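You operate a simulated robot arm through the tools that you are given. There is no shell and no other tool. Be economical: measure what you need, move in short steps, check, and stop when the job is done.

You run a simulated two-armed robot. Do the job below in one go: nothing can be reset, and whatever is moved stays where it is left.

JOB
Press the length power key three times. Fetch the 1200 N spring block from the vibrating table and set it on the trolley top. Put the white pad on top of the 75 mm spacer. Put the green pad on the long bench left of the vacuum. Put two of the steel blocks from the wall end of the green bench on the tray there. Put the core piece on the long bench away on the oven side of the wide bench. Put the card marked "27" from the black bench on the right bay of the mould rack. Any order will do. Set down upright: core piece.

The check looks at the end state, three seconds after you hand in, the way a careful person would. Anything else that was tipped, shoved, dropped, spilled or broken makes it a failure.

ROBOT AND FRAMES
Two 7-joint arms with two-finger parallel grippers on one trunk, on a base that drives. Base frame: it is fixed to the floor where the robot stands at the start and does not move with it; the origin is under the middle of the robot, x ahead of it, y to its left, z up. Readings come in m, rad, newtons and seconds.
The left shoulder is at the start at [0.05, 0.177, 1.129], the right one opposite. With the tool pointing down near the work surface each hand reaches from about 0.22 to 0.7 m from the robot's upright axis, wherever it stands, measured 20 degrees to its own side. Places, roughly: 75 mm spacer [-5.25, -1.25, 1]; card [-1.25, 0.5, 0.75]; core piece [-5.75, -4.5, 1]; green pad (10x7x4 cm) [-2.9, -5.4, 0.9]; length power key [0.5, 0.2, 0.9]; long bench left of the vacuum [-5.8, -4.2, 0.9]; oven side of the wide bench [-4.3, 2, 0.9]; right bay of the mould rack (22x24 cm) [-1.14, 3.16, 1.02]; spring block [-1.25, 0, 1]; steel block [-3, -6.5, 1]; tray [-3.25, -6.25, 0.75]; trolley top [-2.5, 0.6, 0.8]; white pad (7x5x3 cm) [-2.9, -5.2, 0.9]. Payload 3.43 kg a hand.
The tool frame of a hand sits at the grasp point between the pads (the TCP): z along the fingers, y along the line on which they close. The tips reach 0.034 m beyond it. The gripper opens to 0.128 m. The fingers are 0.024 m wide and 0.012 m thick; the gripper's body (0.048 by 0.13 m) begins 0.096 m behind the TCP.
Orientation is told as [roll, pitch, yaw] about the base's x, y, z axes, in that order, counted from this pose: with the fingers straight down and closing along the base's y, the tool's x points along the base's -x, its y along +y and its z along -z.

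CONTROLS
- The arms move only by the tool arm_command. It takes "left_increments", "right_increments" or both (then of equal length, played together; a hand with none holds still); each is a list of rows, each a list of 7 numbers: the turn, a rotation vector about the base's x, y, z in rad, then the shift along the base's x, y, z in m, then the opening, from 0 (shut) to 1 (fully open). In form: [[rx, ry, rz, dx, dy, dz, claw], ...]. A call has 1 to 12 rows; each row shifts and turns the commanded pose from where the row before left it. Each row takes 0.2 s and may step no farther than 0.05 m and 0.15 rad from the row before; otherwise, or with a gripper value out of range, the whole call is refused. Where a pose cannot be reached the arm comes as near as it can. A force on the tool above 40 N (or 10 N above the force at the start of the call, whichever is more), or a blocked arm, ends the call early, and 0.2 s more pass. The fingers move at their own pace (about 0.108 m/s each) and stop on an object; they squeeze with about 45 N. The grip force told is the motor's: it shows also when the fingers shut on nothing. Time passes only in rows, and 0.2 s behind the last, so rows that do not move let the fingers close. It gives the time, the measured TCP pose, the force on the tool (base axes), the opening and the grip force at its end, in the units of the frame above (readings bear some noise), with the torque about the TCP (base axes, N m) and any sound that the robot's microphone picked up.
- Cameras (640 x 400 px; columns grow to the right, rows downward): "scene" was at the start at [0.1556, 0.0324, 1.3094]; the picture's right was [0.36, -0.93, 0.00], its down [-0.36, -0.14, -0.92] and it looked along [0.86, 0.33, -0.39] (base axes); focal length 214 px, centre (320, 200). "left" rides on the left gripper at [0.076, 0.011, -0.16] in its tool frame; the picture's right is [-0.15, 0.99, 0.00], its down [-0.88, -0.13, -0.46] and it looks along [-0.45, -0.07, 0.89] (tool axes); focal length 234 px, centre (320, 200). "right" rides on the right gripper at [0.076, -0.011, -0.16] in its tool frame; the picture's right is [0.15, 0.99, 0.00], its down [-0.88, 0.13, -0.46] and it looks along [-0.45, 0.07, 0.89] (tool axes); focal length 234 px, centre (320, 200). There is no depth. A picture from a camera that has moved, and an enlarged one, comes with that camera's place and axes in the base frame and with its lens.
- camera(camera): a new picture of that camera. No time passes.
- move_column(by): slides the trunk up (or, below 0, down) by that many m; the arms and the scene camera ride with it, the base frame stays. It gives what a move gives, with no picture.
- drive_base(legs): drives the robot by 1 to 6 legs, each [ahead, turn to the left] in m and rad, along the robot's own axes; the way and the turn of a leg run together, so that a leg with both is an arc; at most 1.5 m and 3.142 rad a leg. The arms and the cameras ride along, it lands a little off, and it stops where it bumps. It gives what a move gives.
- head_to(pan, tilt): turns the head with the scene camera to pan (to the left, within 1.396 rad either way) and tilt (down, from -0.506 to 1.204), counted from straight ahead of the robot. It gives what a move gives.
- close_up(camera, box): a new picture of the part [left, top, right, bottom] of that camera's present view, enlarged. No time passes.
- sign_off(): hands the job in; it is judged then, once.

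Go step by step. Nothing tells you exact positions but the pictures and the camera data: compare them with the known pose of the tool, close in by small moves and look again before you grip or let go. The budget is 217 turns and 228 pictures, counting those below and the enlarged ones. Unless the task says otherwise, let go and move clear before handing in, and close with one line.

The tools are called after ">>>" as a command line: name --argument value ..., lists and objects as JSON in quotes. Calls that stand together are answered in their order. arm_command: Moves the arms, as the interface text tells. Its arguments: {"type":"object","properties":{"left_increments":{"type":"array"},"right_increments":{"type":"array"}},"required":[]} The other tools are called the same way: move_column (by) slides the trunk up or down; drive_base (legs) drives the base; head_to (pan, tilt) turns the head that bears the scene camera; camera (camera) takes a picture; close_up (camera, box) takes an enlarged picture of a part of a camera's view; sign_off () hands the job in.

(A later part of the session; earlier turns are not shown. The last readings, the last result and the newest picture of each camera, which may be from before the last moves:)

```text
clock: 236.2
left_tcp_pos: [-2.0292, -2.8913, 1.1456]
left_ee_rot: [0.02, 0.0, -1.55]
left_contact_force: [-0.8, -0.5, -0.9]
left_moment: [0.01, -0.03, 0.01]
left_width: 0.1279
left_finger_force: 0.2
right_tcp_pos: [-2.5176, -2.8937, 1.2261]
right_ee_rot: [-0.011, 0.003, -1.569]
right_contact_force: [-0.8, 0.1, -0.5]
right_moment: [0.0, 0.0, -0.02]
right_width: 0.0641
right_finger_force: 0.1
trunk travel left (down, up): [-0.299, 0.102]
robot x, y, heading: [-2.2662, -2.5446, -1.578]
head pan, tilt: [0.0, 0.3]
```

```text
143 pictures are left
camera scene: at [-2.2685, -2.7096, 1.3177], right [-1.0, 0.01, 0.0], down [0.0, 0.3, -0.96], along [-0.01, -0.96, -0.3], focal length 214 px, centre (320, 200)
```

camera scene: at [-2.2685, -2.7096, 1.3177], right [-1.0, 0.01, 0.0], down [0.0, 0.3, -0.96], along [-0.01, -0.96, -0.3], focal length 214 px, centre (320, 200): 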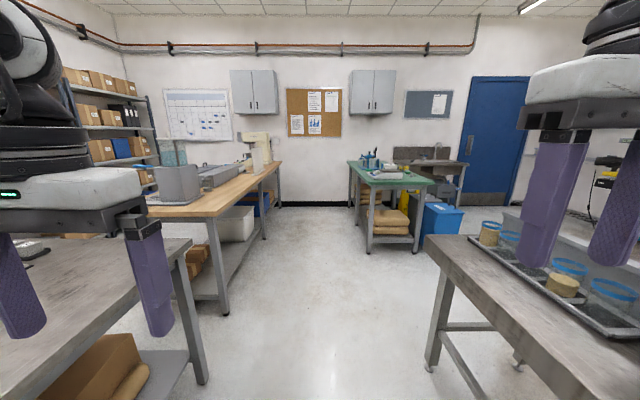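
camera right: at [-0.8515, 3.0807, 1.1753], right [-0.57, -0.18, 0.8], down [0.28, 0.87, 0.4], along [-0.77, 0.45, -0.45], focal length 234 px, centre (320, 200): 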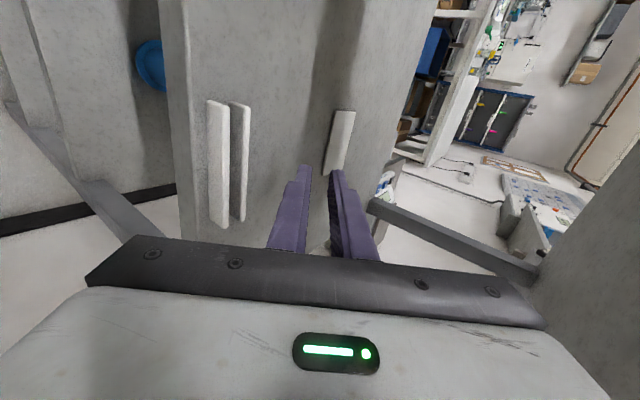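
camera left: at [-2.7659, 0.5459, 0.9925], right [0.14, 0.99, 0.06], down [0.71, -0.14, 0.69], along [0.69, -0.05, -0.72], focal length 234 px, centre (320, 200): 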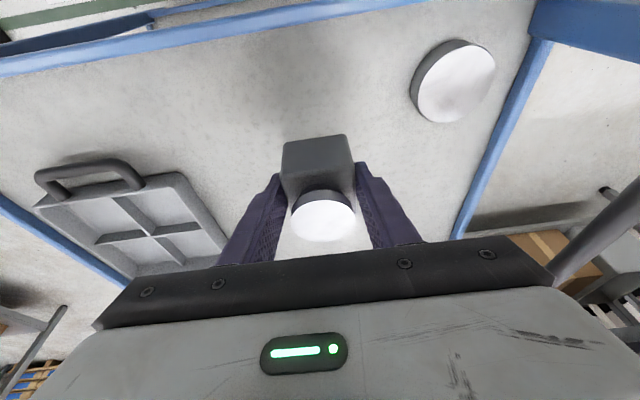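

The green bench is ahead on the right (x≈-2.83…-3.45, y≈-4.9…-6.8). I drive alongside and turn to face it.

>>> drive_base --legs '[[1.5, 0], [1.2, 0], [0, -1.56]]'

>>> head_to --pan 0 --tilt 0.5

>>> camera --camera "scene"

>>> head_to --pan 0.8 --tilt 0.4

>>> camera --camera "scene"

```text
clock: 253.2
left_tcp_pos: [-2.7002, -5.4844, 1.1454]
left_ee_rot: [0.019, -0.002, 3.128]
left_contact_force: [0.2, 0.1, 0.7]
left_moment: [-0.02, -0.04, 0.02]
left_width: 0.1281
left_finger_force: 0.0
right_tcp_pos: [-2.6852, -4.995, 1.2269]
right_ee_rot: [-0.01, 0.001, 3.107]
right_contact_force: [-0.3, -0.1, -0.5]
right_moment: [0.04, -0.01, -0.01]
right_width: 0.0641
right_finger_force: 0.1
trunk travel left (down, up): [-0.299, 0.102]
robot x, y, heading: [-2.347, -5.2585, 3.103]
head pan, tilt: [0.0, 0.3]
```

```text
clock: 253.9
left_tcp_pos: [-2.7, -5.4826, 1.1452]
left_ee_rot: [0.02, -0.002, 3.127]
left_contact_force: [0.1, 0.4, 0.5]
left_moment: [-0.01, -0.02, -0.02]
left_width: 0.1282
left_finger_force: 0.1
right_tcp_pos: [-2.6856, -4.9954, 1.2267]
right_ee_rot: [-0.011, 0.001, 3.106]
right_contact_force: [-0.4, 0.1, -0.2]
right_moment: [0.0, 0.0, 0.03]
right_width: 0.0639
right_finger_force: 0.2
trunk travel left (down, up): [-0.299, 0.102]
robot x, y, heading: [-2.3449, -5.2589, 3.095]
head pan, tilt: [0.0, 0.499]
```

```text
142 pictures are left
camera scene: at [-2.5073, -5.2527, 1.2994], right [0.04, 1.0, 0.0], down [0.48, -0.02, -0.88], along [-0.88, 0.04, -0.48], focal length 214 px, centre (320, 200)
```

scene: 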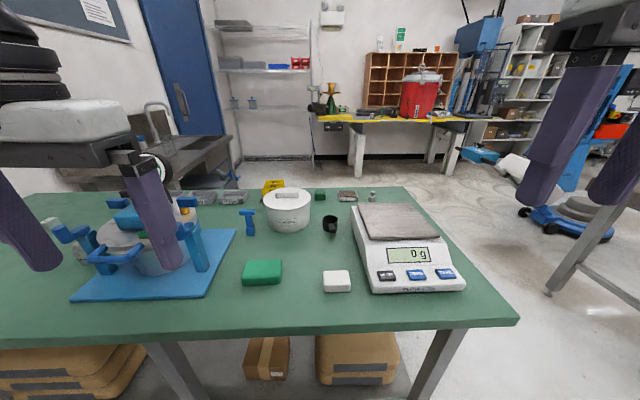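

```text
clock: 255.1
left_tcp_pos: [-2.7001, -5.4835, 1.145]
left_ee_rot: [0.018, -0.002, 3.127]
left_contact_force: [0.5, 0.7, 0.1]
left_moment: [0.02, 0.04, 0.0]
left_width: 0.1279
left_finger_force: 0.1
right_tcp_pos: [-2.6854, -4.9965, 1.2274]
right_ee_rot: [-0.01, 0.003, 3.108]
right_contact_force: [-0.5, -0.3, 0.4]
right_moment: [-0.01, 0.01, 0.02]
right_width: 0.064
right_finger_force: 0.2
trunk travel left (down, up): [-0.299, 0.102]
robot x, y, heading: [-2.345, -5.2637, 3.098]
head pan, tilt: [0.799, 0.4]
```

```text
141 pictures are left
camera scene: at [-2.484, -5.3201, 1.3085], right [-0.68, 0.73, 0.0], down [0.28, 0.27, -0.92], along [-0.67, -0.63, -0.39], focal length 214 px, centre (320, 200)
```

scene: 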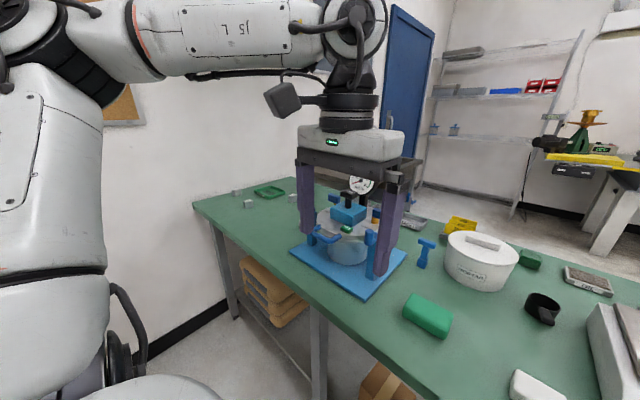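

The pads lie right in front; the green tray and small steel blocks are at the wall end. I do the blocks first and shift along the bench.

>>> drive_base --legs '[[0, 1.6], [0.95, 0], [0, -1.57]]'

>>> head_to --pan 0 --tilt 0.6

>>> camera --camera "scene"

```text
clock: 263.5
left_tcp_pos: [-2.0733, -6.4896, 1.1448]
left_ee_rot: [0.019, -0.001, -1.506]
left_contact_force: [-0.3, 0.1, -0.2]
left_moment: [-0.03, -0.05, -0.02]
left_width: 0.1279
left_finger_force: 0.2
right_tcp_pos: [-2.56, -6.5089, 1.2273]
right_ee_rot: [-0.016, 0.013, -1.523]
right_contact_force: [0.4, 2.5, 1.4]
right_moment: [-0.2, 0.02, -0.03]
right_width: 0.0639
right_finger_force: 0.1
trunk travel left (down, up): [-0.299, 0.102]
robot x, y, heading: [-2.3243, -6.1537, -1.54]
head pan, tilt: [0.799, 0.4]
stopped in leg 2: the force on the tool passed its limit at 76 N (the readings are from after the stop); the commanded pose is now the measured one
```

```text
clock: 264.6
left_tcp_pos: [-2.0727, -6.4898, 1.1449]
left_ee_rot: [0.02, -0.001, -1.507]
left_contact_force: [0.3, -0.2, -0.5]
left_moment: [0.0, 0.0, 0.0]
left_width: 0.1279
left_finger_force: 0.1
right_tcp_pos: [-2.5589, -6.5083, 1.2271]
right_ee_rot: [-0.015, 0.01, -1.526]
right_contact_force: [-0.2, 3.1, 0.7]
right_moment: [-0.34, 0.0, -0.02]
right_width: 0.0641
right_finger_force: 0.1
trunk travel left (down, up): [-0.299, 0.102]
robot x, y, heading: [-2.325, -6.1542, -1.541]
head pan, tilt: [0.0, 0.6]
```

```text
140 pictures are left
camera scene: at [-2.3193, -6.3134, 1.2903], right [-1.0, -0.03, 0.0], down [-0.02, 0.56, -0.83], along [0.03, -0.82, -0.56], focal length 214 px, centre (320, 200)
```

scene: 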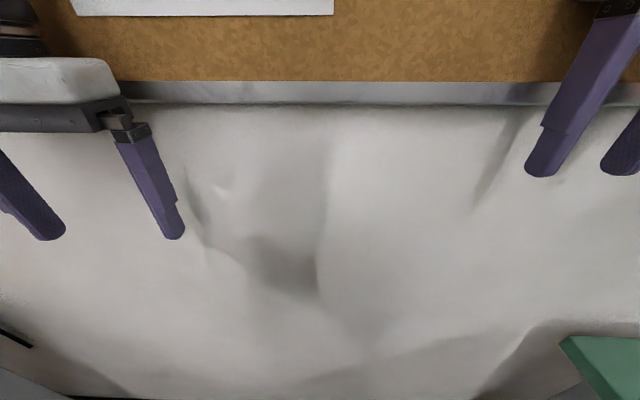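

My right hand touched the wall board; I back off 0.2 m, then turn to the bench.

>>> drive_base --legs '[[-0.22, 0], [0, -1.6]]'

>>> head_to --pan 0.3 --tilt 0.55

>>> camera --camera "scene"

>>> camera --camera "left"

```text
clock: 270.2
left_tcp_pos: [-2.6811, -6.1716, 1.1452]
left_ee_rot: [0.018, 0.0, -3.135]
left_contact_force: [-0.9, -1.1, -0.4]
left_moment: [-0.03, 0.02, 0.04]
left_width: 0.1283
left_finger_force: 0.1
right_tcp_pos: [-2.6712, -5.682, 1.2268]
right_ee_rot: [-0.016, 0.012, 3.13]
right_contact_force: [-0.5, 0.2, -0.9]
right_moment: [-0.03, 0.0, -0.01]
right_width: 0.0636
right_finger_force: 0.1
trunk travel left (down, up): [-0.299, 0.102]
robot x, y, heading: [-2.3358, -5.9402, 3.119]
head pan, tilt: [0.0, 0.6]
```

```text
clock: 271.0
left_tcp_pos: [-2.6817, -6.1704, 1.1461]
left_ee_rot: [0.018, 0.0, -3.135]
left_contact_force: [0.5, -0.1, -0.1]
left_moment: [0.0, 0.03, 0.01]
left_width: 0.1283
left_finger_force: 0.1
right_tcp_pos: [-2.6717, -5.6824, 1.2262]
right_ee_rot: [-0.016, 0.013, 3.129]
right_contact_force: [-0.1, -0.6, -0.3]
right_moment: [-0.01, -0.02, -0.02]
right_width: 0.0638
right_finger_force: 0.0
trunk travel left (down, up): [-0.299, 0.102]
robot x, y, heading: [-2.3335, -5.9412, 3.12]
head pan, tilt: [0.3, 0.55]
```

```text
139 pictures are left
camera scene: at [-2.4888, -5.9627, 1.2947], right [-0.27, 0.96, 0.0], down [0.5, 0.14, -0.85], along [-0.82, -0.23, -0.52], focal length 214 px, centre (320, 200)
```

scene: 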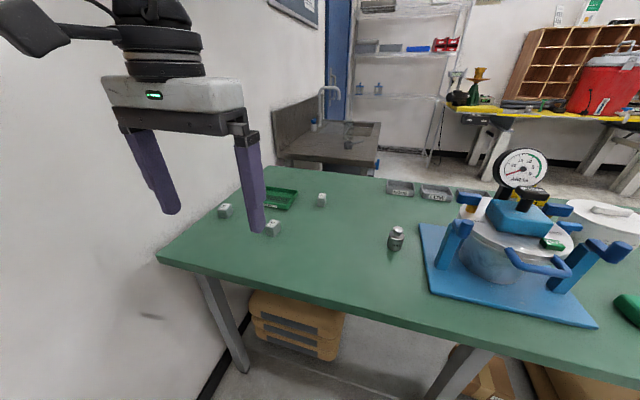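

```text
138 pictures are left
camera left: at [-2.6053, -6.1791, 1.3036], right [-0.14, -0.99, 0.02], down [-0.88, 0.13, 0.45], along [-0.45, 0.05, -0.89], focal length 234 px, centre (320, 200)
```

left: 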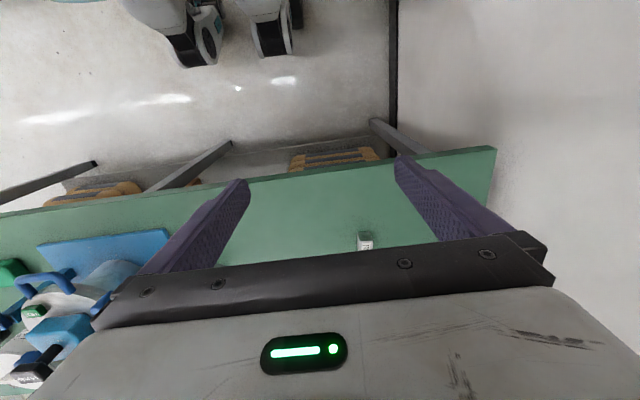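

I see three small steel blocks and the green tray at the wall end. I enlarge them.

>>> close_up --camera "scene" --box '[190, 160, 430, 280]'

```text
2.67 times, centred on (310, 220) of scene
camera zoom: at [-2.4888, -5.9627, 1.2947], right [-0.27, 0.96, 0.0], down [0.5, 0.14, -0.85], along [-0.82, -0.23, -0.52], focal length 572 px, centre (347, 147)
```

zoom: 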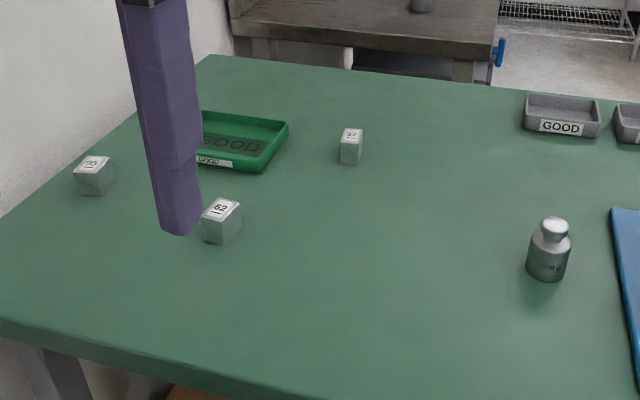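

I take blocks 62 and 97. First I pull the right hand back from the dial apparatus, then drive 0.21 m closer.

>>> arm_command --right_increments '[[0, 0, 0, 0.04, 0, 0.02, 0.5], [0, 0, 0, 0.04, 0, 0.02, 0.5], [0, 0, 0, 0, 0, 0, 0.5]]'

>>> drive_base --legs '[[0.2, 0]]'

>>> camera --camera "left"

>>> camera --camera "scene"

```text
clock: 271.8
left_tcp_pos: [-2.6819, -6.171, 1.1452]
left_ee_rot: [0.02, 0.001, -3.134]
left_contact_force: [0.8, 0.2, -1.3]
left_moment: [0.0, 0.01, -0.01]
left_width: 0.1281
left_finger_force: 0.0
right_tcp_pos: [-2.5971, -5.6876, 1.2581]
right_ee_rot: [-0.014, 0.01, 3.128]
right_contact_force: [0.4, 0.0, -1.1]
right_moment: [0.03, 0.01, 0.04]
right_width: 0.0639
right_finger_force: 0.1
right hand out of reach, approached as far as the arm can: row 2
trunk travel left (down, up): [-0.299, 0.102]
robot x, y, heading: [-2.3338, -5.9396, 3.121]
head pan, tilt: [0.3, 0.55]
```

```text
clock: 273.4
left_tcp_pos: [-2.8815, -6.1666, 1.1457]
left_ee_rot: [0.02, 0.0, -3.136]
left_contact_force: [-0.5, 0.0, -0.6]
left_moment: [0.01, -0.03, 0.0]
left_width: 0.1279
left_finger_force: 0.1
right_tcp_pos: [-2.7969, -5.6837, 1.2565]
right_ee_rot: [-0.014, 0.013, 3.132]
right_contact_force: [-0.3, -0.2, 0.3]
right_moment: [0.01, -0.03, 0.02]
right_width: 0.0641
right_finger_force: 0.0
trunk travel left (down, up): [-0.299, 0.102]
robot x, y, heading: [-2.532, -5.9335, 3.116]
head pan, tilt: [0.3, 0.55]
```

```text
136 pictures are left
camera left: at [-2.8051, -6.1744, 1.3034], right [-0.14, -0.99, 0.02], down [-0.88, 0.13, 0.45], along [-0.45, 0.05, -0.89], focal length 234 px, centre (320, 200)
```

left: 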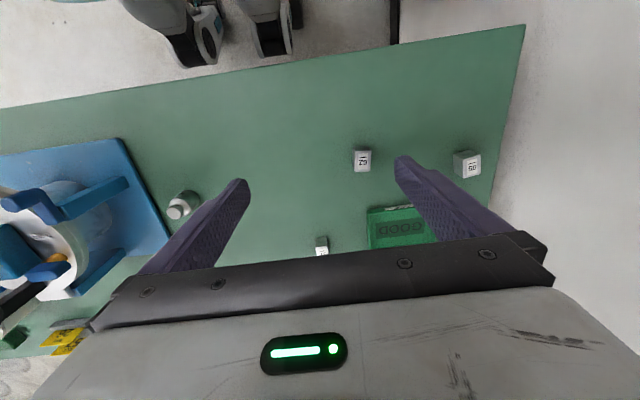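

```text
135 pictures are left
camera scene: at [-2.6888, -5.958, 1.2946], right [-0.27, 0.96, 0.0], down [0.5, 0.14, -0.85], along [-0.82, -0.23, -0.52], focal length 214 px, centre (320, 200)
```

scene: 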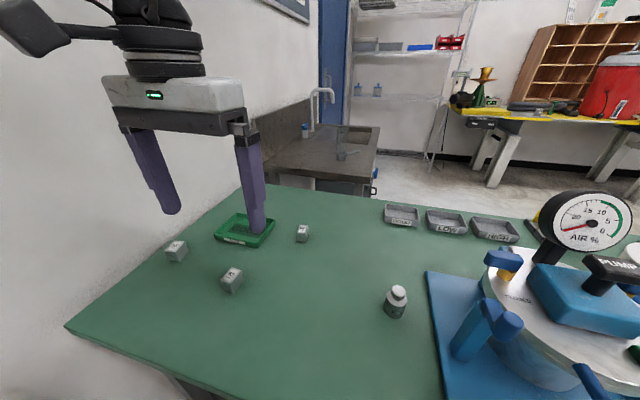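

Block 62 is at about [-2.942, -6.240, 0.885] and the tray spans x -3.07…-3.19, y -6.24…-6.40. I bring the left hand over block 62.

>>> arm_command --left_increments '[[0, 0, 0, -0.02, -0.025, -0.03, 0.6], [0, 0, 0, -0.02, -0.025, -0.03, 0.6], [0, 0, 0, -0.02, -0.023, -0.03, 0.6], [0, 0, 0, 0, 0, -0.04, 0.6], [0, 0, 0, 0, 0, -0.02, 0.6], [0, 0, 0, 0, 0, 0, 0.6]]'

>>> camera --camera "left"

```text
clock: 274.8
left_tcp_pos: [-2.9415, -6.2395, 0.994]
left_ee_rot: [0.018, -0.002, -3.135]
left_contact_force: [-0.5, 0.0, -0.6]
left_moment: [0.02, 0.01, 0.0]
left_width: 0.077
left_finger_force: 0.1
right_tcp_pos: [-2.7962, -5.6828, 1.2584]
right_ee_rot: [-0.014, 0.01, 3.131]
right_contact_force: [0.2, 0.0, 0.6]
right_moment: [-0.03, -0.02, 0.0]
right_width: 0.0641
right_finger_force: 0.1
trunk travel left (down, up): [-0.299, 0.102]
robot x, y, heading: [-2.5293, -5.9381, 3.116]
head pan, tilt: [0.3, 0.55]
```

```text
134 pictures are left
camera left: at [-2.8652, -6.2475, 1.1522], right [-0.14, -0.99, 0.02], down [-0.88, 0.13, 0.45], along [-0.45, 0.05, -0.89], focal length 234 px, centre (320, 200)
```

left: 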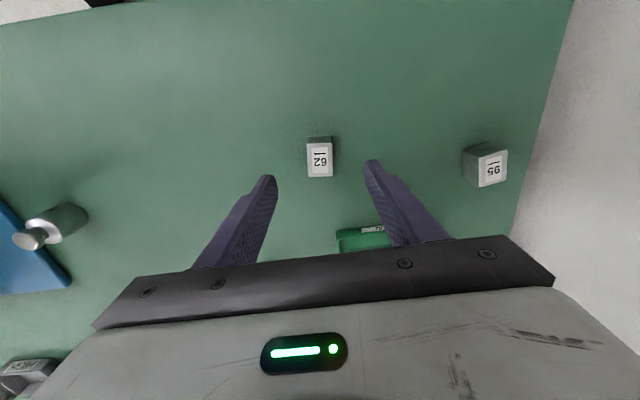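

Aligned. I descend, close and lift.

>>> arm_command --left_increments '[[0, 0, 0, 0, 0, -0.03, 0.5], [0, 0, 0, 0, 0, -0.03, 0.5], [0, 0, 0, -0.002, 0, -0.024, 0.5], [0, 0, 0, 0, 0, 0, 0.5], [0, 0, 0, 0, 0, 0, 0.1], [0, 0, 0, 0, 0, 0, 0.1], [0, 0, 0, 0, 0, 0, 0.1]]'

>>> camera --camera "left"

```text
clock: 276.4
left_tcp_pos: [-2.9405, -6.2394, 0.911]
left_ee_rot: [0.019, 0.0, -3.136]
left_contact_force: [-0.1, 0.7, 0.1]
left_moment: [0.04, -0.01, 0.01]
left_width: 0.0287
left_finger_force: 45.2
right_tcp_pos: [-2.7963, -5.6821, 1.2571]
right_ee_rot: [-0.014, 0.01, 3.131]
right_contact_force: [0.5, 0.1, 0.9]
right_moment: [0.0, 0.03, 0.01]
right_width: 0.0641
right_finger_force: 0.0
trunk travel left (down, up): [-0.299, 0.102]
robot x, y, heading: [-2.5274, -5.9356, 3.119]
head pan, tilt: [0.3, 0.55]
```

```text
133 pictures are left
camera left: at [-2.8649, -6.248, 1.0701], right [-0.14, -0.99, 0.02], down [-0.88, 0.13, 0.45], along [-0.45, 0.05, -0.89], focal length 234 px, centre (320, 200)
```

left: 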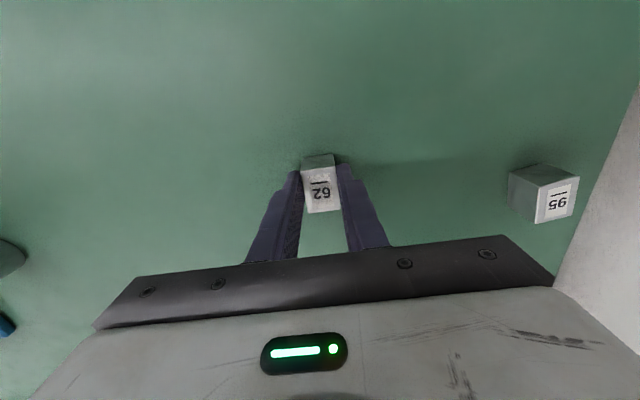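

Gripped. I lift and carry it over the far part of the tray.

>>> arm_command --left_increments '[[0, 0, 0, 0, 0, 0.03, 0.1], [0, 0, 0, 0, 0, 0.04, 0.1], [0, 0, 0, -0.044, -0.016, 0.01, 0.1], [0, 0, 0, -0.044, -0.016, 0, 0.1], [0, 0, 0, -0.044, -0.016, 0, 0.1], [0, 0, 0, -0.044, -0.016, 0, 0.1], [0, 0, 0, -0.044, -0.016, 0, 0.1], [0, 0, 0, 0, 0, 0, 0.1]]'

>>> camera --camera "left"

>>> close_up --camera "scene" --box '[140, 160, 340, 300]'

```text
clock: 278.2
left_tcp_pos: [-3.1409, -6.3118, 0.9909]
left_ee_rot: [0.02, -0.001, -3.135]
left_contact_force: [-0.5, -0.3, -3.8]
left_moment: [0.0, -0.02, 0.01]
left_width: 0.0284
left_finger_force: 44.6
left hand out of reach, approached as far as the arm can: row 7
right_tcp_pos: [-2.797, -5.6832, 1.2572]
right_ee_rot: [-0.014, 0.013, 3.133]
right_contact_force: [0.1, 0.3, 0.2]
right_moment: [-0.01, -0.01, 0.0]
right_width: 0.064
right_finger_force: 0.1
trunk travel left (down, up): [-0.299, 0.102]
robot x, y, heading: [-2.5333, -5.9367, 3.115]
head pan, tilt: [0.3, 0.55]
```

```text
132 pictures are left
camera left: at [-3.0639, -6.3204, 1.1484], right [-0.14, -0.99, 0.02], down [-0.88, 0.13, 0.45], along [-0.45, 0.05, -0.89], focal length 234 px, centre (320, 200)
```

left: 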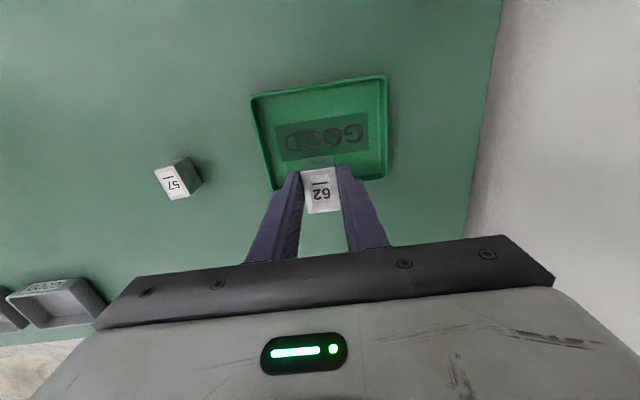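

```text
2.86 times, centred on (240, 230) of scene
camera zoom: at [-2.6887, -5.9582, 1.2946], right [-0.27, 0.96, 0.0], down [0.5, 0.14, -0.85], along [-0.82, -0.23, -0.52], focal length 613 px, centre (549, 114)
```

zoom: 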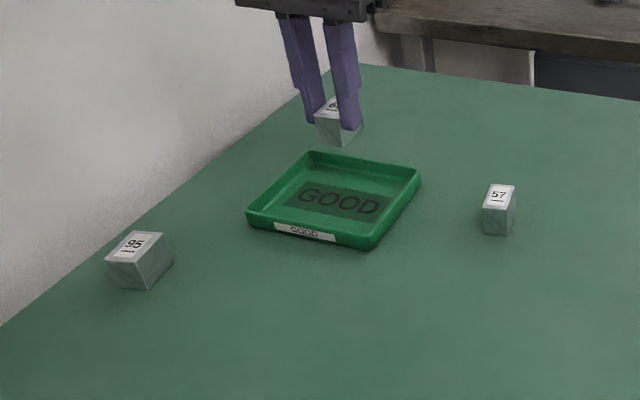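

The tray's inside spans about x -3.07…-3.18, y -6.25…-6.39. I set block 62 toward its wall side.

>>> arm_command --left_increments '[[0, 0, 0, 0.016, -0.033, 0, 0.1], [0, 0, 0, 0, 0, -0.03, 0.1], [0, 0, 0, 0, 0, -0.02, 0.1], [0, 0, 0, 0, 0, 0, 0.1]]'

>>> camera --camera "left"

>>> close_up --camera "scene" --box '[140, 160, 340, 300]'

```text
clock: 279.2
left_tcp_pos: [-3.1213, -6.3437, 0.9403]
left_ee_rot: [0.021, -0.004, -3.133]
left_contact_force: [-0.7, -0.9, -2.2]
left_moment: [-0.04, 0.02, -0.01]
left_width: 0.0288
left_finger_force: 45.3
left hand out of reach, approached as far as the arm can: row 1
right_tcp_pos: [-2.7961, -5.6833, 1.2587]
right_ee_rot: [-0.012, 0.011, 3.128]
right_contact_force: [-0.5, 0.1, 0.2]
right_moment: [-0.01, 0.0, 0.01]
right_width: 0.0639
right_finger_force: 0.0
trunk travel left (down, up): [-0.299, 0.102]
robot x, y, heading: [-2.5282, -5.9305, 3.113]
head pan, tilt: [0.3, 0.55]
```

```text
130 pictures are left
camera left: at [-3.0445, -6.3508, 1.0989], right [-0.14, -0.99, 0.02], down [-0.88, 0.13, 0.46], along [-0.45, 0.05, -0.89], focal length 234 px, centre (320, 200)
```

left: 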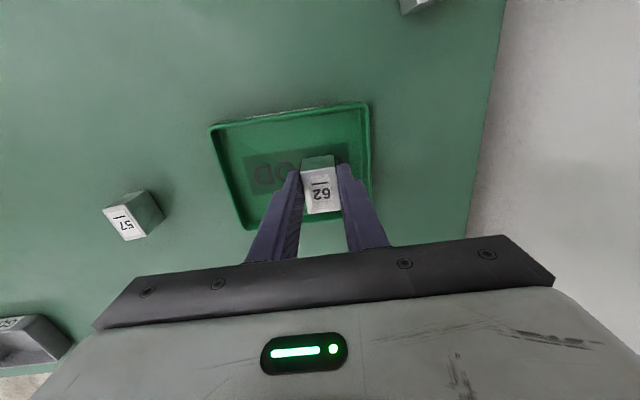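

```text
2.86 times, centred on (240, 230) of scene
camera zoom: at [-2.6884, -5.9581, 1.2947], right [-0.27, 0.96, 0.0], down [0.5, 0.14, -0.85], along [-0.82, -0.23, -0.52], focal length 613 px, centre (549, 114)
```

zoom: 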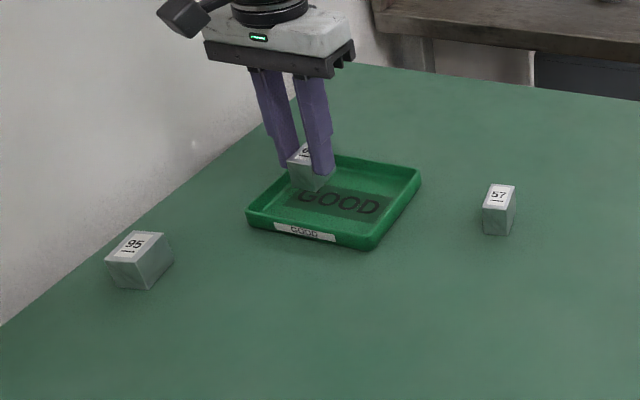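

Inside the tray walls with clearance. Lowering gently to the tray floor.

>>> arm_command --left_increments '[[0, 0, 0, 0, 0, -0.018, 0.1], [0, 0, 0, 0, 0, -0.004, 0.1], [0, 0, 0, 0, 0, -0.003, 0.1], [0, 0, 0, 0, 0, 0, 0.1]]'

```text
clock: 280.2
left_tcp_pos: [-3.1185, -6.341, 0.9156]
left_ee_rot: [0.018, -0.002, -3.132]
left_contact_force: [0.1, 1.2, -3.9]
left_moment: [0.0, -0.02, 0.0]
left_width: 0.0283
left_finger_force: 44.9
left hand out of reach, approached as far as the arm can: row 3
right_tcp_pos: [-2.7963, -5.6825, 1.258]
right_ee_rot: [-0.013, 0.01, 3.133]
right_contact_force: [0.3, -0.6, 0.9]
right_moment: [0.03, 0.03, 0.03]
right_width: 0.0642
right_finger_force: 0.0
trunk travel left (down, up): [-0.299, 0.102]
robot x, y, heading: [-2.5287, -5.9346, 3.121]
head pan, tilt: [0.3, 0.55]
```

>>> move_column --by -0.004

>>> close_up --camera "scene" --box '[180, 180, 300, 270]'

```text
clock: 280.8
left_tcp_pos: [-3.1191, -6.3401, 0.9158]
left_ee_rot: [0.022, -0.008, -3.133]
left_contact_force: [1.7, -1.5, 11.3]
left_moment: [0.08, -0.25, -0.07]
left_width: 0.0286
left_finger_force: 45.2
right_tcp_pos: [-2.7955, -5.6827, 1.2539]
right_ee_rot: [-0.014, 0.009, 3.132]
right_contact_force: [0.1, -0.4, -0.4]
right_moment: [0.01, 0.02, -0.01]
right_width: 0.064
right_finger_force: 0.0
trunk travel left (down, up): [-0.295, 0.106]
robot x, y, heading: [-2.5317, -5.9374, 3.117]
head pan, tilt: [0.3, 0.55]
```

```text
4.44 times, centred on (240, 225) of scene
camera zoom: at [-2.687, -5.9576, 1.2911], right [-0.27, 0.96, 0.0], down [0.5, 0.14, -0.85], along [-0.82, -0.23, -0.52], focal length 953 px, centre (676, 89)
```

zoom: 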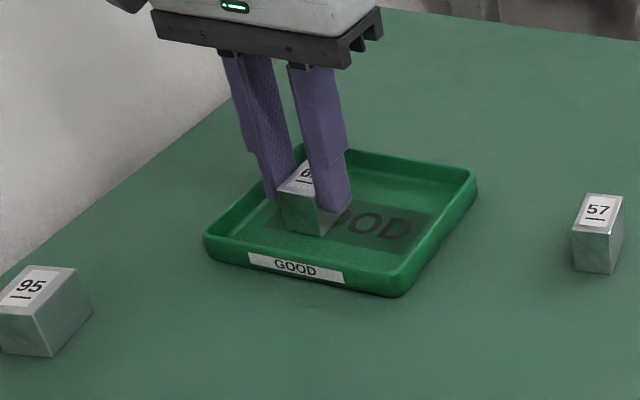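

It rests on the tray floor. I open slightly and lift straight out, then recheck.

>>> arm_command --left_increments '[[0, 0, 0, 0, 0, 0, 0.3], [0, 0, 0, 0, 0, 0, 0.32], [0, 0, 0, 0, 0, 0.03, 0.32], [0, 0, 0, 0, 0, 0.04, 0.32], [0, 0, 0, 0, 0, 0.02, 0.32], [0, 0, 0, 0, 0, 0, 0.32]]'

>>> camera --camera "left"

>>> close_up --camera "scene" --box '[180, 180, 330, 280]'

```text
clock: 282.1
left_tcp_pos: [-3.1185, -6.3397, 1.0014]
left_ee_rot: [0.021, 0.0, -3.134]
left_contact_force: [0.3, -0.1, 0.5]
left_moment: [-0.01, -0.03, -0.01]
left_width: 0.041
left_finger_force: 0.1
right_tcp_pos: [-2.7968, -5.6824, 1.2541]
right_ee_rot: [-0.013, 0.01, 3.132]
right_contact_force: [0.1, 0.0, -0.4]
right_moment: [-0.04, 0.0, 0.01]
right_width: 0.0638
right_finger_force: 0.1
trunk travel left (down, up): [-0.295, 0.106]
robot x, y, heading: [-2.5331, -5.9343, 3.118]
head pan, tilt: [0.3, 0.55]
```

```text
127 pictures are left
camera left: at [-3.0416, -6.3485, 1.1605], right [-0.14, -0.99, 0.02], down [-0.88, 0.13, 0.45], along [-0.45, 0.04, -0.89], focal length 234 px, centre (320, 200)
```

left: 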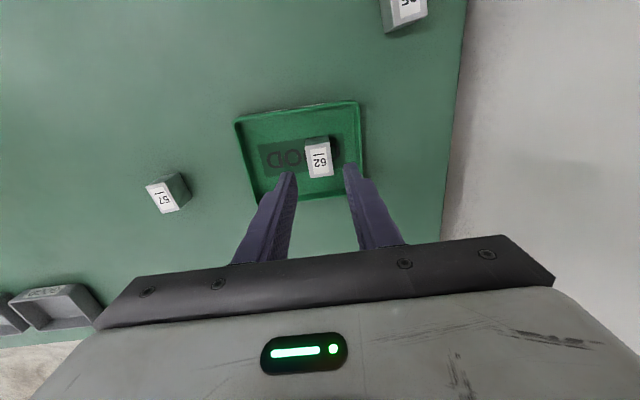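

```text
4.00 times, centred on (255, 230) of scene
camera zoom: at [-2.6881, -5.958, 1.2907], right [-0.27, 0.96, 0.0], down [0.5, 0.14, -0.85], along [-0.82, -0.23, -0.52], focal length 858 px, centre (580, 80)
```

zoom: 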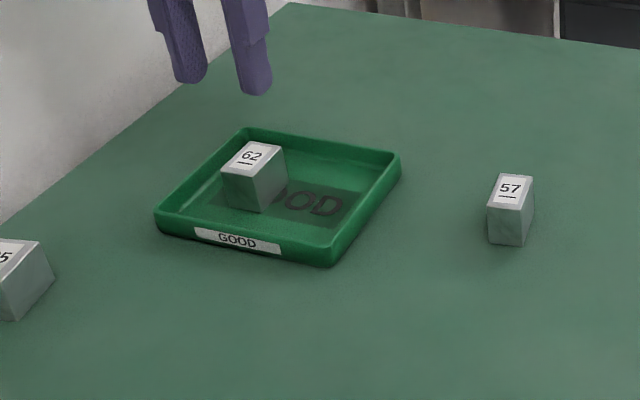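

Block 62 sits in the tray. Next is block 57 at about [-3.142, -6.137], turned about 0.17 rad.

>>> arm_command --left_increments '[[0, 0, 0.05, 0, 0.045, 0, 0.5], [0, 0, 0.05, -0.005, 0.045, 0, 0.5], [0, 0, 0.06, -0.005, 0.045, 0, 0.5], [0, 0, 0, -0.005, 0.045, 0, 0.5], [0, 0, 0, -0.007, 0.022, -0.01, 0.5], [0, 0, 0, 0, 0, -0.01, 0.5], [0, 0, 0, 0, 0, 0, 0.5]]'

>>> camera --camera "left"

```text
clock: 283.8
left_tcp_pos: [-3.0939, -6.1638, 0.9805]
left_ee_rot: [0.019, -0.004, -2.973]
left_contact_force: [0.4, 0.1, -0.1]
left_moment: [0.0, -0.01, 0.02]
left_width: 0.064
left_finger_force: 0.1
left hand out of reach, approached as far as the arm can: row 3, 4, 5
right_tcp_pos: [-2.7961, -5.6831, 1.2538]
right_ee_rot: [-0.013, 0.011, 3.131]
right_contact_force: [-0.1, 0.0, -0.5]
right_moment: [0.0, 0.0, 0.04]
right_width: 0.0641
right_finger_force: 0.1
trunk travel left (down, up): [-0.295, 0.106]
robot x, y, heading: [-2.5307, -5.9355, 3.122]
head pan, tilt: [0.3, 0.55]
```

```text
125 pictures are left
camera left: at [-3.0155, -6.1601, 1.138], right [0.02, -1.0, 0.02], down [-0.89, -0.01, 0.46], along [-0.46, -0.03, -0.89], focal length 234 px, centre (320, 200)
```

left: 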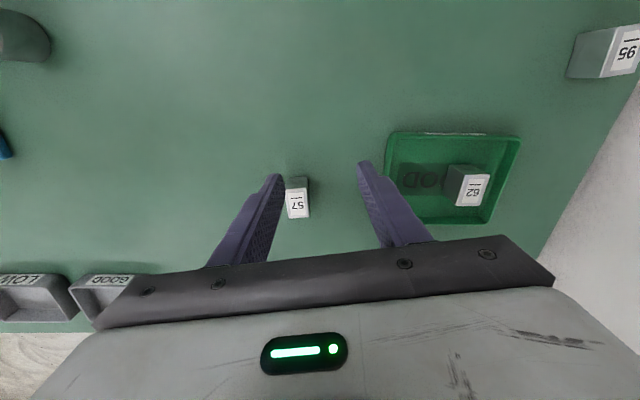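

A bit short again, so I tilt the fingers 0.25 rad forward and move over block 57.

>>> arm_command --left_increments '[[0, 0.125, 0, 0, 0, 0, 0.5], [0, 0.125, 0, 0, 0, 0, 0.5], [0, 0, 0, -0.025, 0.011, 0, 0.5], [0, 0, 0, -0.024, 0.011, 0, 0.5], [0, 0, 0, 0, 0, -0.02, 0.5], [0, 0, 0, 0, 0, 0, 0.5]]'

>>> camera --camera "left"

```text
clock: 285.1
left_tcp_pos: [-3.1372, -6.1482, 0.9613]
left_ee_rot: [-0.024, -0.248, -2.968]
left_contact_force: [0.8, 0.5, 0.4]
left_moment: [0.0, -0.02, 0.01]
left_width: 0.0641
left_finger_force: 0.1
left hand out of reach, approached as far as the arm can: row 4
right_tcp_pos: [-2.797, -5.6825, 1.254]
right_ee_rot: [-0.014, 0.011, 3.131]
right_contact_force: [0.0, -0.2, 0.0]
right_moment: [0.0, -0.02, 0.02]
right_width: 0.0641
right_finger_force: 0.0
trunk travel left (down, up): [-0.295, 0.106]
robot x, y, heading: [-2.5308, -5.9347, 3.12]
head pan, tilt: [0.3, 0.55]
```

```text
124 pictures are left
camera left: at [-3.0222, -6.1426, 1.0947], right [0.03, -1.0, 0.01], down [-0.75, -0.01, 0.66], along [-0.66, -0.03, -0.75], focal length 234 px, centre (320, 200)
```

left: 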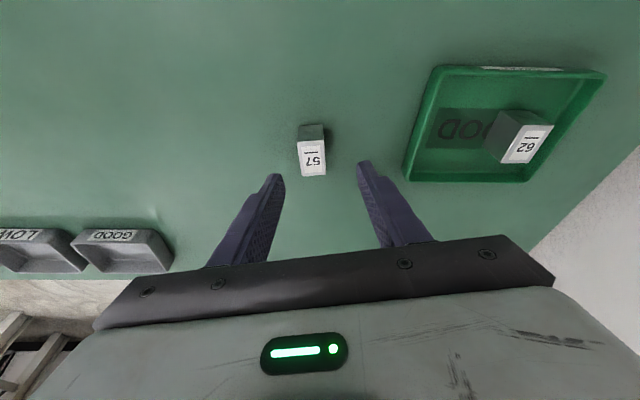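

>>> arm_command --left_increments '[[0, 0, 0, -0.002, 0.006, -0.025, 0.45], [0, 0, 0, -0.002, 0, -0.025, 0.45], [0, 0, 0, 0, 0, 0, 0.45]]'

>>> camera --camera "left"

```text
clock: 285.9
left_tcp_pos: [-3.1281, -6.1505, 0.9146]
left_ee_rot: [-0.025, -0.251, -2.967]
left_contact_force: [-0.4, 0.1, -0.1]
left_moment: [-0.01, 0.0, 0.0]
left_width: 0.0576
left_finger_force: 0.1
left hand out of reach, approached as far as the arm can: row 1, 2
right_tcp_pos: [-2.7961, -5.6822, 1.2536]
right_ee_rot: [-0.013, 0.011, 3.129]
right_contact_force: [0.1, 0.0, 0.1]
right_moment: [-0.03, 0.01, 0.01]
right_width: 0.0639
right_finger_force: 0.2
trunk travel left (down, up): [-0.295, 0.106]
robot x, y, heading: [-2.533, -5.933, 3.115]
head pan, tilt: [0.3, 0.55]
```

```text
123 pictures are left
camera left: at [-3.014, -6.1461, 1.0491], right [0.03, -1.0, 0.01], down [-0.75, -0.01, 0.66], along [-0.66, -0.03, -0.75], focal length 234 px, centre (320, 200)
```

left: 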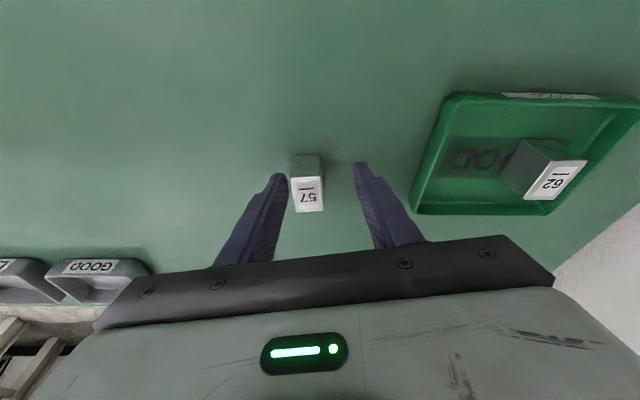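

The block is within the fingers, slightly off centre; closing will centre it. I close and lift.

>>> arm_command --left_increments '[[0, 0, 0, 0, 0.006, 0, 0.4], [0, 0, 0, 0, 0, 0, 0.1], [0, 0, 0, 0, 0, 0, 0.1], [0, 0, 0, 0, 0, 0, 0.1], [0, 0, 0, 0, 0, 0.03, 0.1], [0, 0, 0, 0, 0, 0.03, 0.1], [0, 0, 0, 0, 0, 0, 0.1]]'

>>> camera --camera "left"

```text
clock: 287.6
left_tcp_pos: [-3.1265, -6.1484, 0.977]
left_ee_rot: [-0.023, -0.247, -2.968]
left_contact_force: [0.1, 0.1, -2.4]
left_moment: [0.01, -0.09, 0.0]
left_width: 0.0255
left_finger_force: 44.8
left hand out of reach, approached as far as the arm can: row 1
right_tcp_pos: [-2.7961, -5.6828, 1.2541]
right_ee_rot: [-0.014, 0.01, 3.133]
right_contact_force: [-0.6, -0.4, -0.7]
right_moment: [-0.03, 0.04, -0.02]
right_width: 0.064
right_finger_force: 0.1
trunk travel left (down, up): [-0.295, 0.106]
robot x, y, heading: [-2.5337, -5.9368, 3.118]
head pan, tilt: [0.3, 0.55]
```

```text
122 pictures are left
camera left: at [-3.0121, -6.1443, 1.1101], right [0.03, -1.0, 0.01], down [-0.75, -0.01, 0.66], along [-0.66, -0.03, -0.75], focal length 234 px, centre (320, 200)
```

left: 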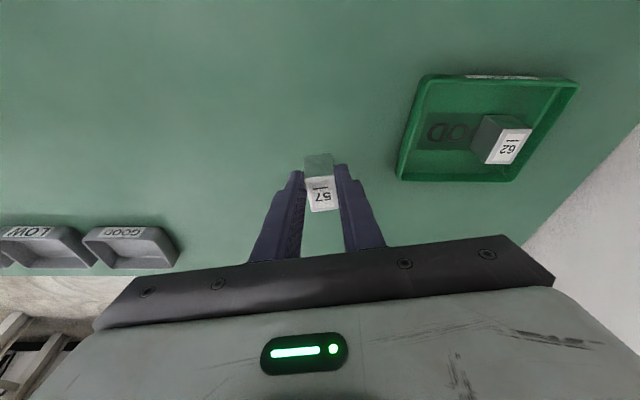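

Held. I carry it over the tray beside block 62, squaring the yaw.

>>> arm_command --left_increments '[[0, 0, -0.08, 0.005, -0.035, 0.01, 0.1], [0, 0, -0.08, 0.005, -0.035, 0, 0.1], [0, 0, 0, 0.005, -0.035, 0, 0.1], [0, 0, 0, 0.002, -0.032, 0, 0.1], [0, 0, 0, 0, 0, 0, 0.1]]'

>>> camera --camera "left"

```text
clock: 288.8
left_tcp_pos: [-3.1093, -6.2834, 0.985]
left_ee_rot: [-0.023, -0.249, -3.13]
left_contact_force: [-0.7, 0.3, -2.9]
left_moment: [-0.02, -0.06, 0.0]
left_width: 0.0254
left_finger_force: 45.1
right_tcp_pos: [-2.7955, -5.6819, 1.2533]
right_ee_rot: [-0.014, 0.011, 3.129]
right_contact_force: [0.7, -0.3, -0.2]
right_moment: [-0.02, -0.02, 0.03]
right_width: 0.0639
right_finger_force: 0.2
trunk travel left (down, up): [-0.295, 0.106]
robot x, y, heading: [-2.5337, -5.9368, 3.12]
head pan, tilt: [0.3, 0.55]
```

```text
121 pictures are left
camera left: at [-2.9958, -6.2979, 1.1195], right [-0.13, -0.99, 0.01], down [-0.74, 0.11, 0.66], along [-0.66, 0.08, -0.75], focal length 234 px, centre (320, 200)
```

left: 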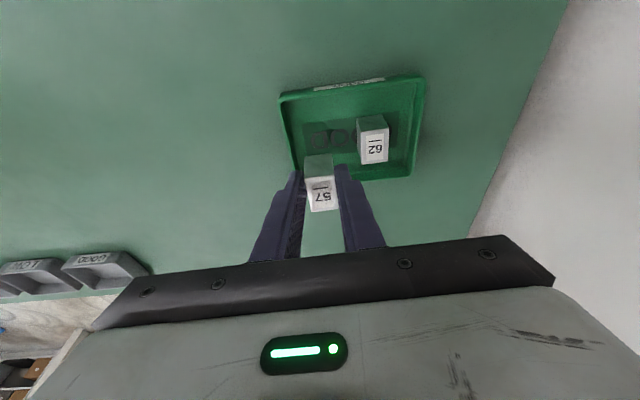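

>>> arm_command --left_increments '[[0, 0, 0, 0, -0.008, -0.02, 0.1], [0, 0, 0, 0, 0, -0.025, 0.1], [0, 0, 0, 0, 0, 0, 0.1]]'

>>> close_up --camera "left" --box '[240, 80, 440, 240]'

>>> close_up --camera "scene" --box '[180, 180, 300, 270]'

```text
clock: 289.6
left_tcp_pos: [-3.108, -6.2903, 0.9411]
left_ee_rot: [-0.024, -0.25, -3.128]
left_contact_force: [0.3, -0.2, -3.4]
left_moment: [0.01, -0.04, -0.02]
left_width: 0.0256
left_finger_force: 45.1
right_tcp_pos: [-2.7968, -5.683, 1.2544]
right_ee_rot: [-0.014, 0.01, 3.132]
right_contact_force: [-0.8, -0.3, 0.2]
right_moment: [0.0, -0.03, 0.0]
right_width: 0.0639
right_finger_force: 0.0
trunk travel left (down, up): [-0.295, 0.106]
robot x, y, heading: [-2.5302, -5.9363, 3.118]
head pan, tilt: [0.3, 0.55]
```

```text
2.50 times, centred on (340, 160) of left
camera zoom: at [-2.9957, -6.3047, 1.0749], right [-0.13, -0.99, 0.01], down [-0.74, 0.11, 0.66], along [-0.66, 0.08, -0.75], focal length 585 px, centre (270, 300)
```

zoom: 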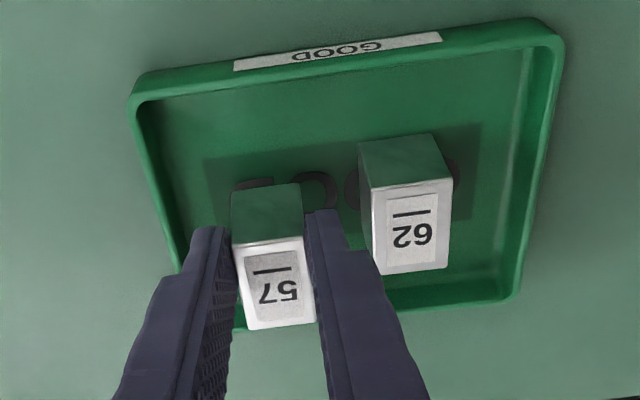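

```text
4.44 times, centred on (240, 225) of scene
camera zoom: at [-2.6883, -5.9582, 1.2907], right [-0.27, 0.96, 0.0], down [0.5, 0.14, -0.85], along [-0.82, -0.23, -0.52], focal length 953 px, centre (676, 89)
```

zoom: 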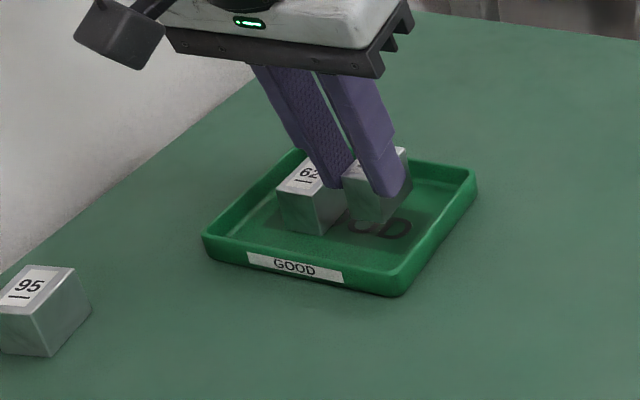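

Both fingers clear the tray wall and block 62. Lowering gently.

>>> arm_command --left_increments '[[0, 0, 0, 0, 0, -0.015, 0.1], [0, 0, 0, 0, 0, -0.004, 0.1], [0, 0, 0, 0, 0, -0.003, 0.1], [0, 0, 0, 0, 0, -0.002, 0.1]]'

```text
clock: 290.6
left_tcp_pos: [-3.1095, -6.2914, 0.9209]
left_ee_rot: [-0.023, -0.255, -3.127]
left_contact_force: [2.1, -1.6, 12.3]
left_moment: [-0.23, -0.07, 0.01]
left_width: 0.0255
left_finger_force: 44.8
right_tcp_pos: [-2.7942, -5.6816, 1.2536]
right_ee_rot: [-0.015, 0.009, 3.131]
right_contact_force: [-0.1, -0.3, -0.3]
right_moment: [-0.01, -0.01, -0.02]
right_width: 0.0641
right_finger_force: 0.1
trunk travel left (down, up): [-0.295, 0.106]
robot x, y, heading: [-2.5321, -5.9347, 3.119]
head pan, tilt: [0.3, 0.55]
```

Contact. I open just a little and lift out along the finger axis.

>>> arm_command --left_increments '[[0, 0, 0, 0, 0, 0.002, 0.1], [0, 0, 0, 0, 0, 0, 0.25], [0, 0, 0, 0, 0, 0, 0.26], [0, 0, 0, 0.006, 0, 0.025, 0.26], [0, 0, 0, 0.008, 0, 0.035, 0.26], [0, 0, 0, 0.01, 0, 0.04, 0.26], [0, 0, 0, 0.02, 0.01, 0.03, 0.4], [0, 0, 0, 0, 0, 0, 0.6]]'

>>> close_up --camera "scene" --box '[140, 180, 300, 290]'

```text
clock: 292.4
left_tcp_pos: [-3.065, -6.2823, 1.0486]
left_ee_rot: [-0.022, -0.249, -3.128]
left_contact_force: [-0.6, -0.2, -0.7]
left_moment: [0.02, -0.03, 0.02]
left_width: 0.0767
left_finger_force: 0.0
right_tcp_pos: [-2.7962, -5.6829, 1.2544]
right_ee_rot: [-0.013, 0.012, 3.13]
right_contact_force: [0.6, 0.7, 0.0]
right_moment: [0.03, -0.02, -0.01]
right_width: 0.0641
right_finger_force: 0.2
trunk travel left (down, up): [-0.295, 0.106]
robot x, y, heading: [-2.5282, -5.9349, 3.124]
head pan, tilt: [0.3, 0.55]
```

```text
3.64 times, centred on (220, 235) of scene
camera zoom: at [-2.6883, -5.9582, 1.2907], right [-0.27, 0.96, 0.0], down [0.5, 0.14, -0.85], along [-0.82, -0.23, -0.52], focal length 780 px, centre (684, 73)
```

zoom: 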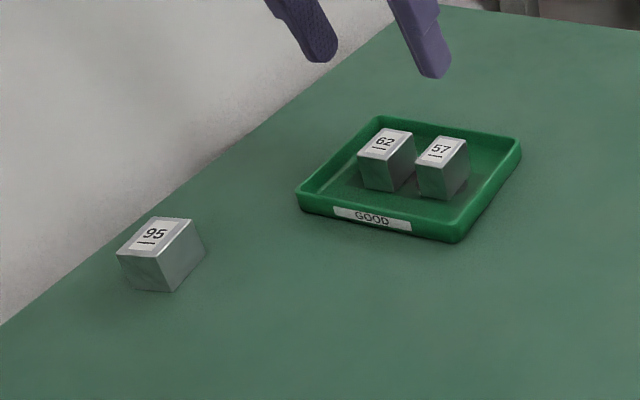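

Both blocks are in the tray. I tuck the left hand, back out and move along to the pads.

>>> arm_command --left_increments '[[0, -0.125, 0, 0.04, 0.01, 0.025, 0.8], [0, -0.125, 0, 0.04, 0.01, 0.025, 0.9], [0, 0, 0, 0.04, 0.01, 0.02, 1], [0, 0, 0, 0.04, 0.02, 0.02, 1], [0, 0, 0, 0.03, 0.02, 0.0, 1], [0, 0, 0, 0, 0, 0, 1]]'

>>> drive_base --legs '[[-0.2, 0], [0, -1.55], [0.63, 0], [0, 1.55]]'

>>> head_to --pan 0 --tilt 0.6

>>> camera --camera "scene"

```text
clock: 293.8
left_tcp_pos: [-2.8752, -6.2132, 1.1421]
left_ee_rot: [-0.019, 0.002, -3.127]
left_contact_force: [-0.4, 0.1, -0.2]
left_moment: [-0.03, 0.01, 0.01]
left_width: 0.1277
left_finger_force: 0.1
right_tcp_pos: [-2.7963, -5.6824, 1.2539]
right_ee_rot: [-0.013, 0.012, 3.132]
right_contact_force: [0.6, 1.2, -0.6]
right_moment: [-0.02, 0.04, -0.05]
right_width: 0.0639
right_finger_force: 0.2
trunk travel left (down, up): [-0.295, 0.106]
robot x, y, heading: [-2.5282, -5.9327, 3.117]
head pan, tilt: [0.3, 0.55]
```

```text
clock: 306.0
left_tcp_pos: [-2.6678, -5.5784, 1.1418]
left_ee_rot: [-0.019, 0.002, 3.095]
left_contact_force: [-0.3, -0.1, 0.0]
left_moment: [0.0, 0.01, 0.03]
left_width: 0.1282
left_finger_force: 0.1
right_tcp_pos: [-2.5567, -5.0516, 1.253]
right_ee_rot: [-0.014, 0.011, 3.072]
right_contact_force: [0.0, 0.2, 0.1]
right_moment: [0.02, -0.01, 0.04]
right_width: 0.0639
right_finger_force: 0.1
trunk travel left (down, up): [-0.295, 0.106]
robot x, y, heading: [-2.305, -5.318, 3.058]
head pan, tilt: [0.3, 0.55]
```

```text
clock: 306.8
left_tcp_pos: [-2.6686, -5.5802, 1.1419]
left_ee_rot: [-0.019, 0.0, 3.096]
left_contact_force: [0.5, 0.2, -0.1]
left_moment: [0.01, 0.02, 0.02]
left_width: 0.1278
left_finger_force: 0.1
right_tcp_pos: [-2.558, -5.0522, 1.2533]
right_ee_rot: [-0.015, 0.012, 3.072]
right_contact_force: [0.6, 0.1, 0.4]
right_moment: [0.0, 0.0, 0.01]
right_width: 0.0644
right_finger_force: 0.0
trunk travel left (down, up): [-0.295, 0.106]
robot x, y, heading: [-2.3096, -5.3224, 3.061]
head pan, tilt: [0.0, 0.6]
```

```text
117 pictures are left
camera scene: at [-2.4661, -5.3073, 1.2862], right [0.08, 1.0, 0.0], down [0.56, -0.05, -0.83], along [-0.82, 0.07, -0.56], focal length 214 px, centre (320, 200)
```

scene: 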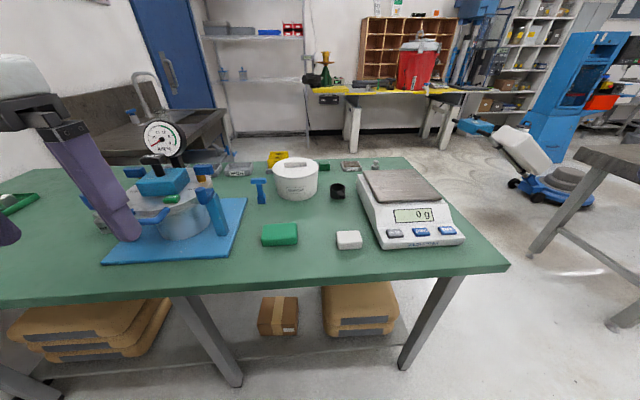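

Green pad at about [-2.899, -5.380], white pad at [-2.865, -5.196]. I drive 0.17 m closer and bring the left hand over the green pad.

>>> drive_base --legs '[[0.16, 0.07]]'

>>> camera --camera "left"

>>> close_up --camera "scene" --box '[220, 180, 420, 320]'

```text
clock: 308.2
left_tcp_pos: [-2.8108, -5.5953, 1.1406]
left_ee_rot: [-0.018, 0.002, -3.119]
left_contact_force: [-0.2, -0.8, -0.4]
left_moment: [0.04, 0.01, 0.01]
left_width: 0.1281
left_finger_force: 0.1
right_tcp_pos: [-2.7363, -5.0618, 1.2545]
right_ee_rot: [-0.013, 0.012, 3.141]
right_contact_force: [0.2, 1.3, 0.1]
right_moment: [0.02, -0.04, 0.01]
right_width: 0.0637
right_finger_force: 0.1
trunk travel left (down, up): [-0.295, 0.106]
robot x, y, heading: [-2.4686, -5.3115, 3.126]
head pan, tilt: [0.0, 0.6]
```

```text
116 pictures are left
camera left: at [-2.735, -5.6079, 1.2995], right [-0.12, -0.99, -0.02], down [-0.88, 0.1, 0.46], along [-0.45, 0.07, -0.89], focal length 234 px, centre (320, 200)
```

left: 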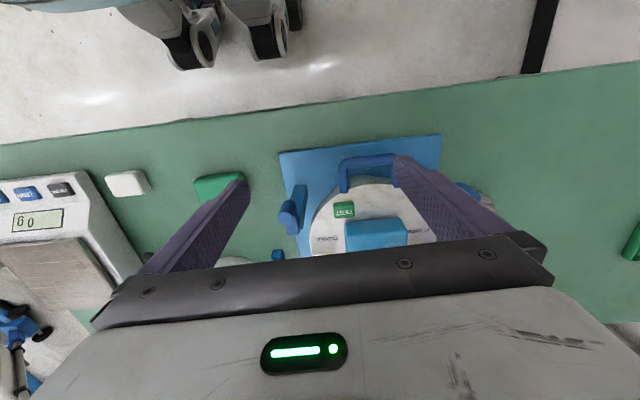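

```text
2.86 times, centred on (320, 250) of scene
camera zoom: at [-2.6287, -5.3101, 1.2861], right [0.01, 1.0, 0.0], down [0.57, -0.01, -0.82], along [-0.82, 0.01, -0.57], focal length 613 px, centre (320, 57)
```

zoom: 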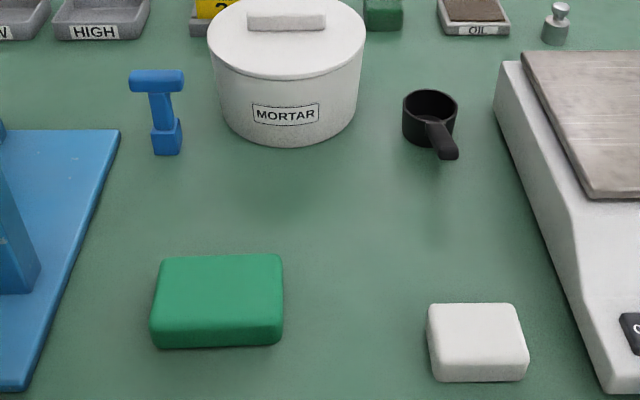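

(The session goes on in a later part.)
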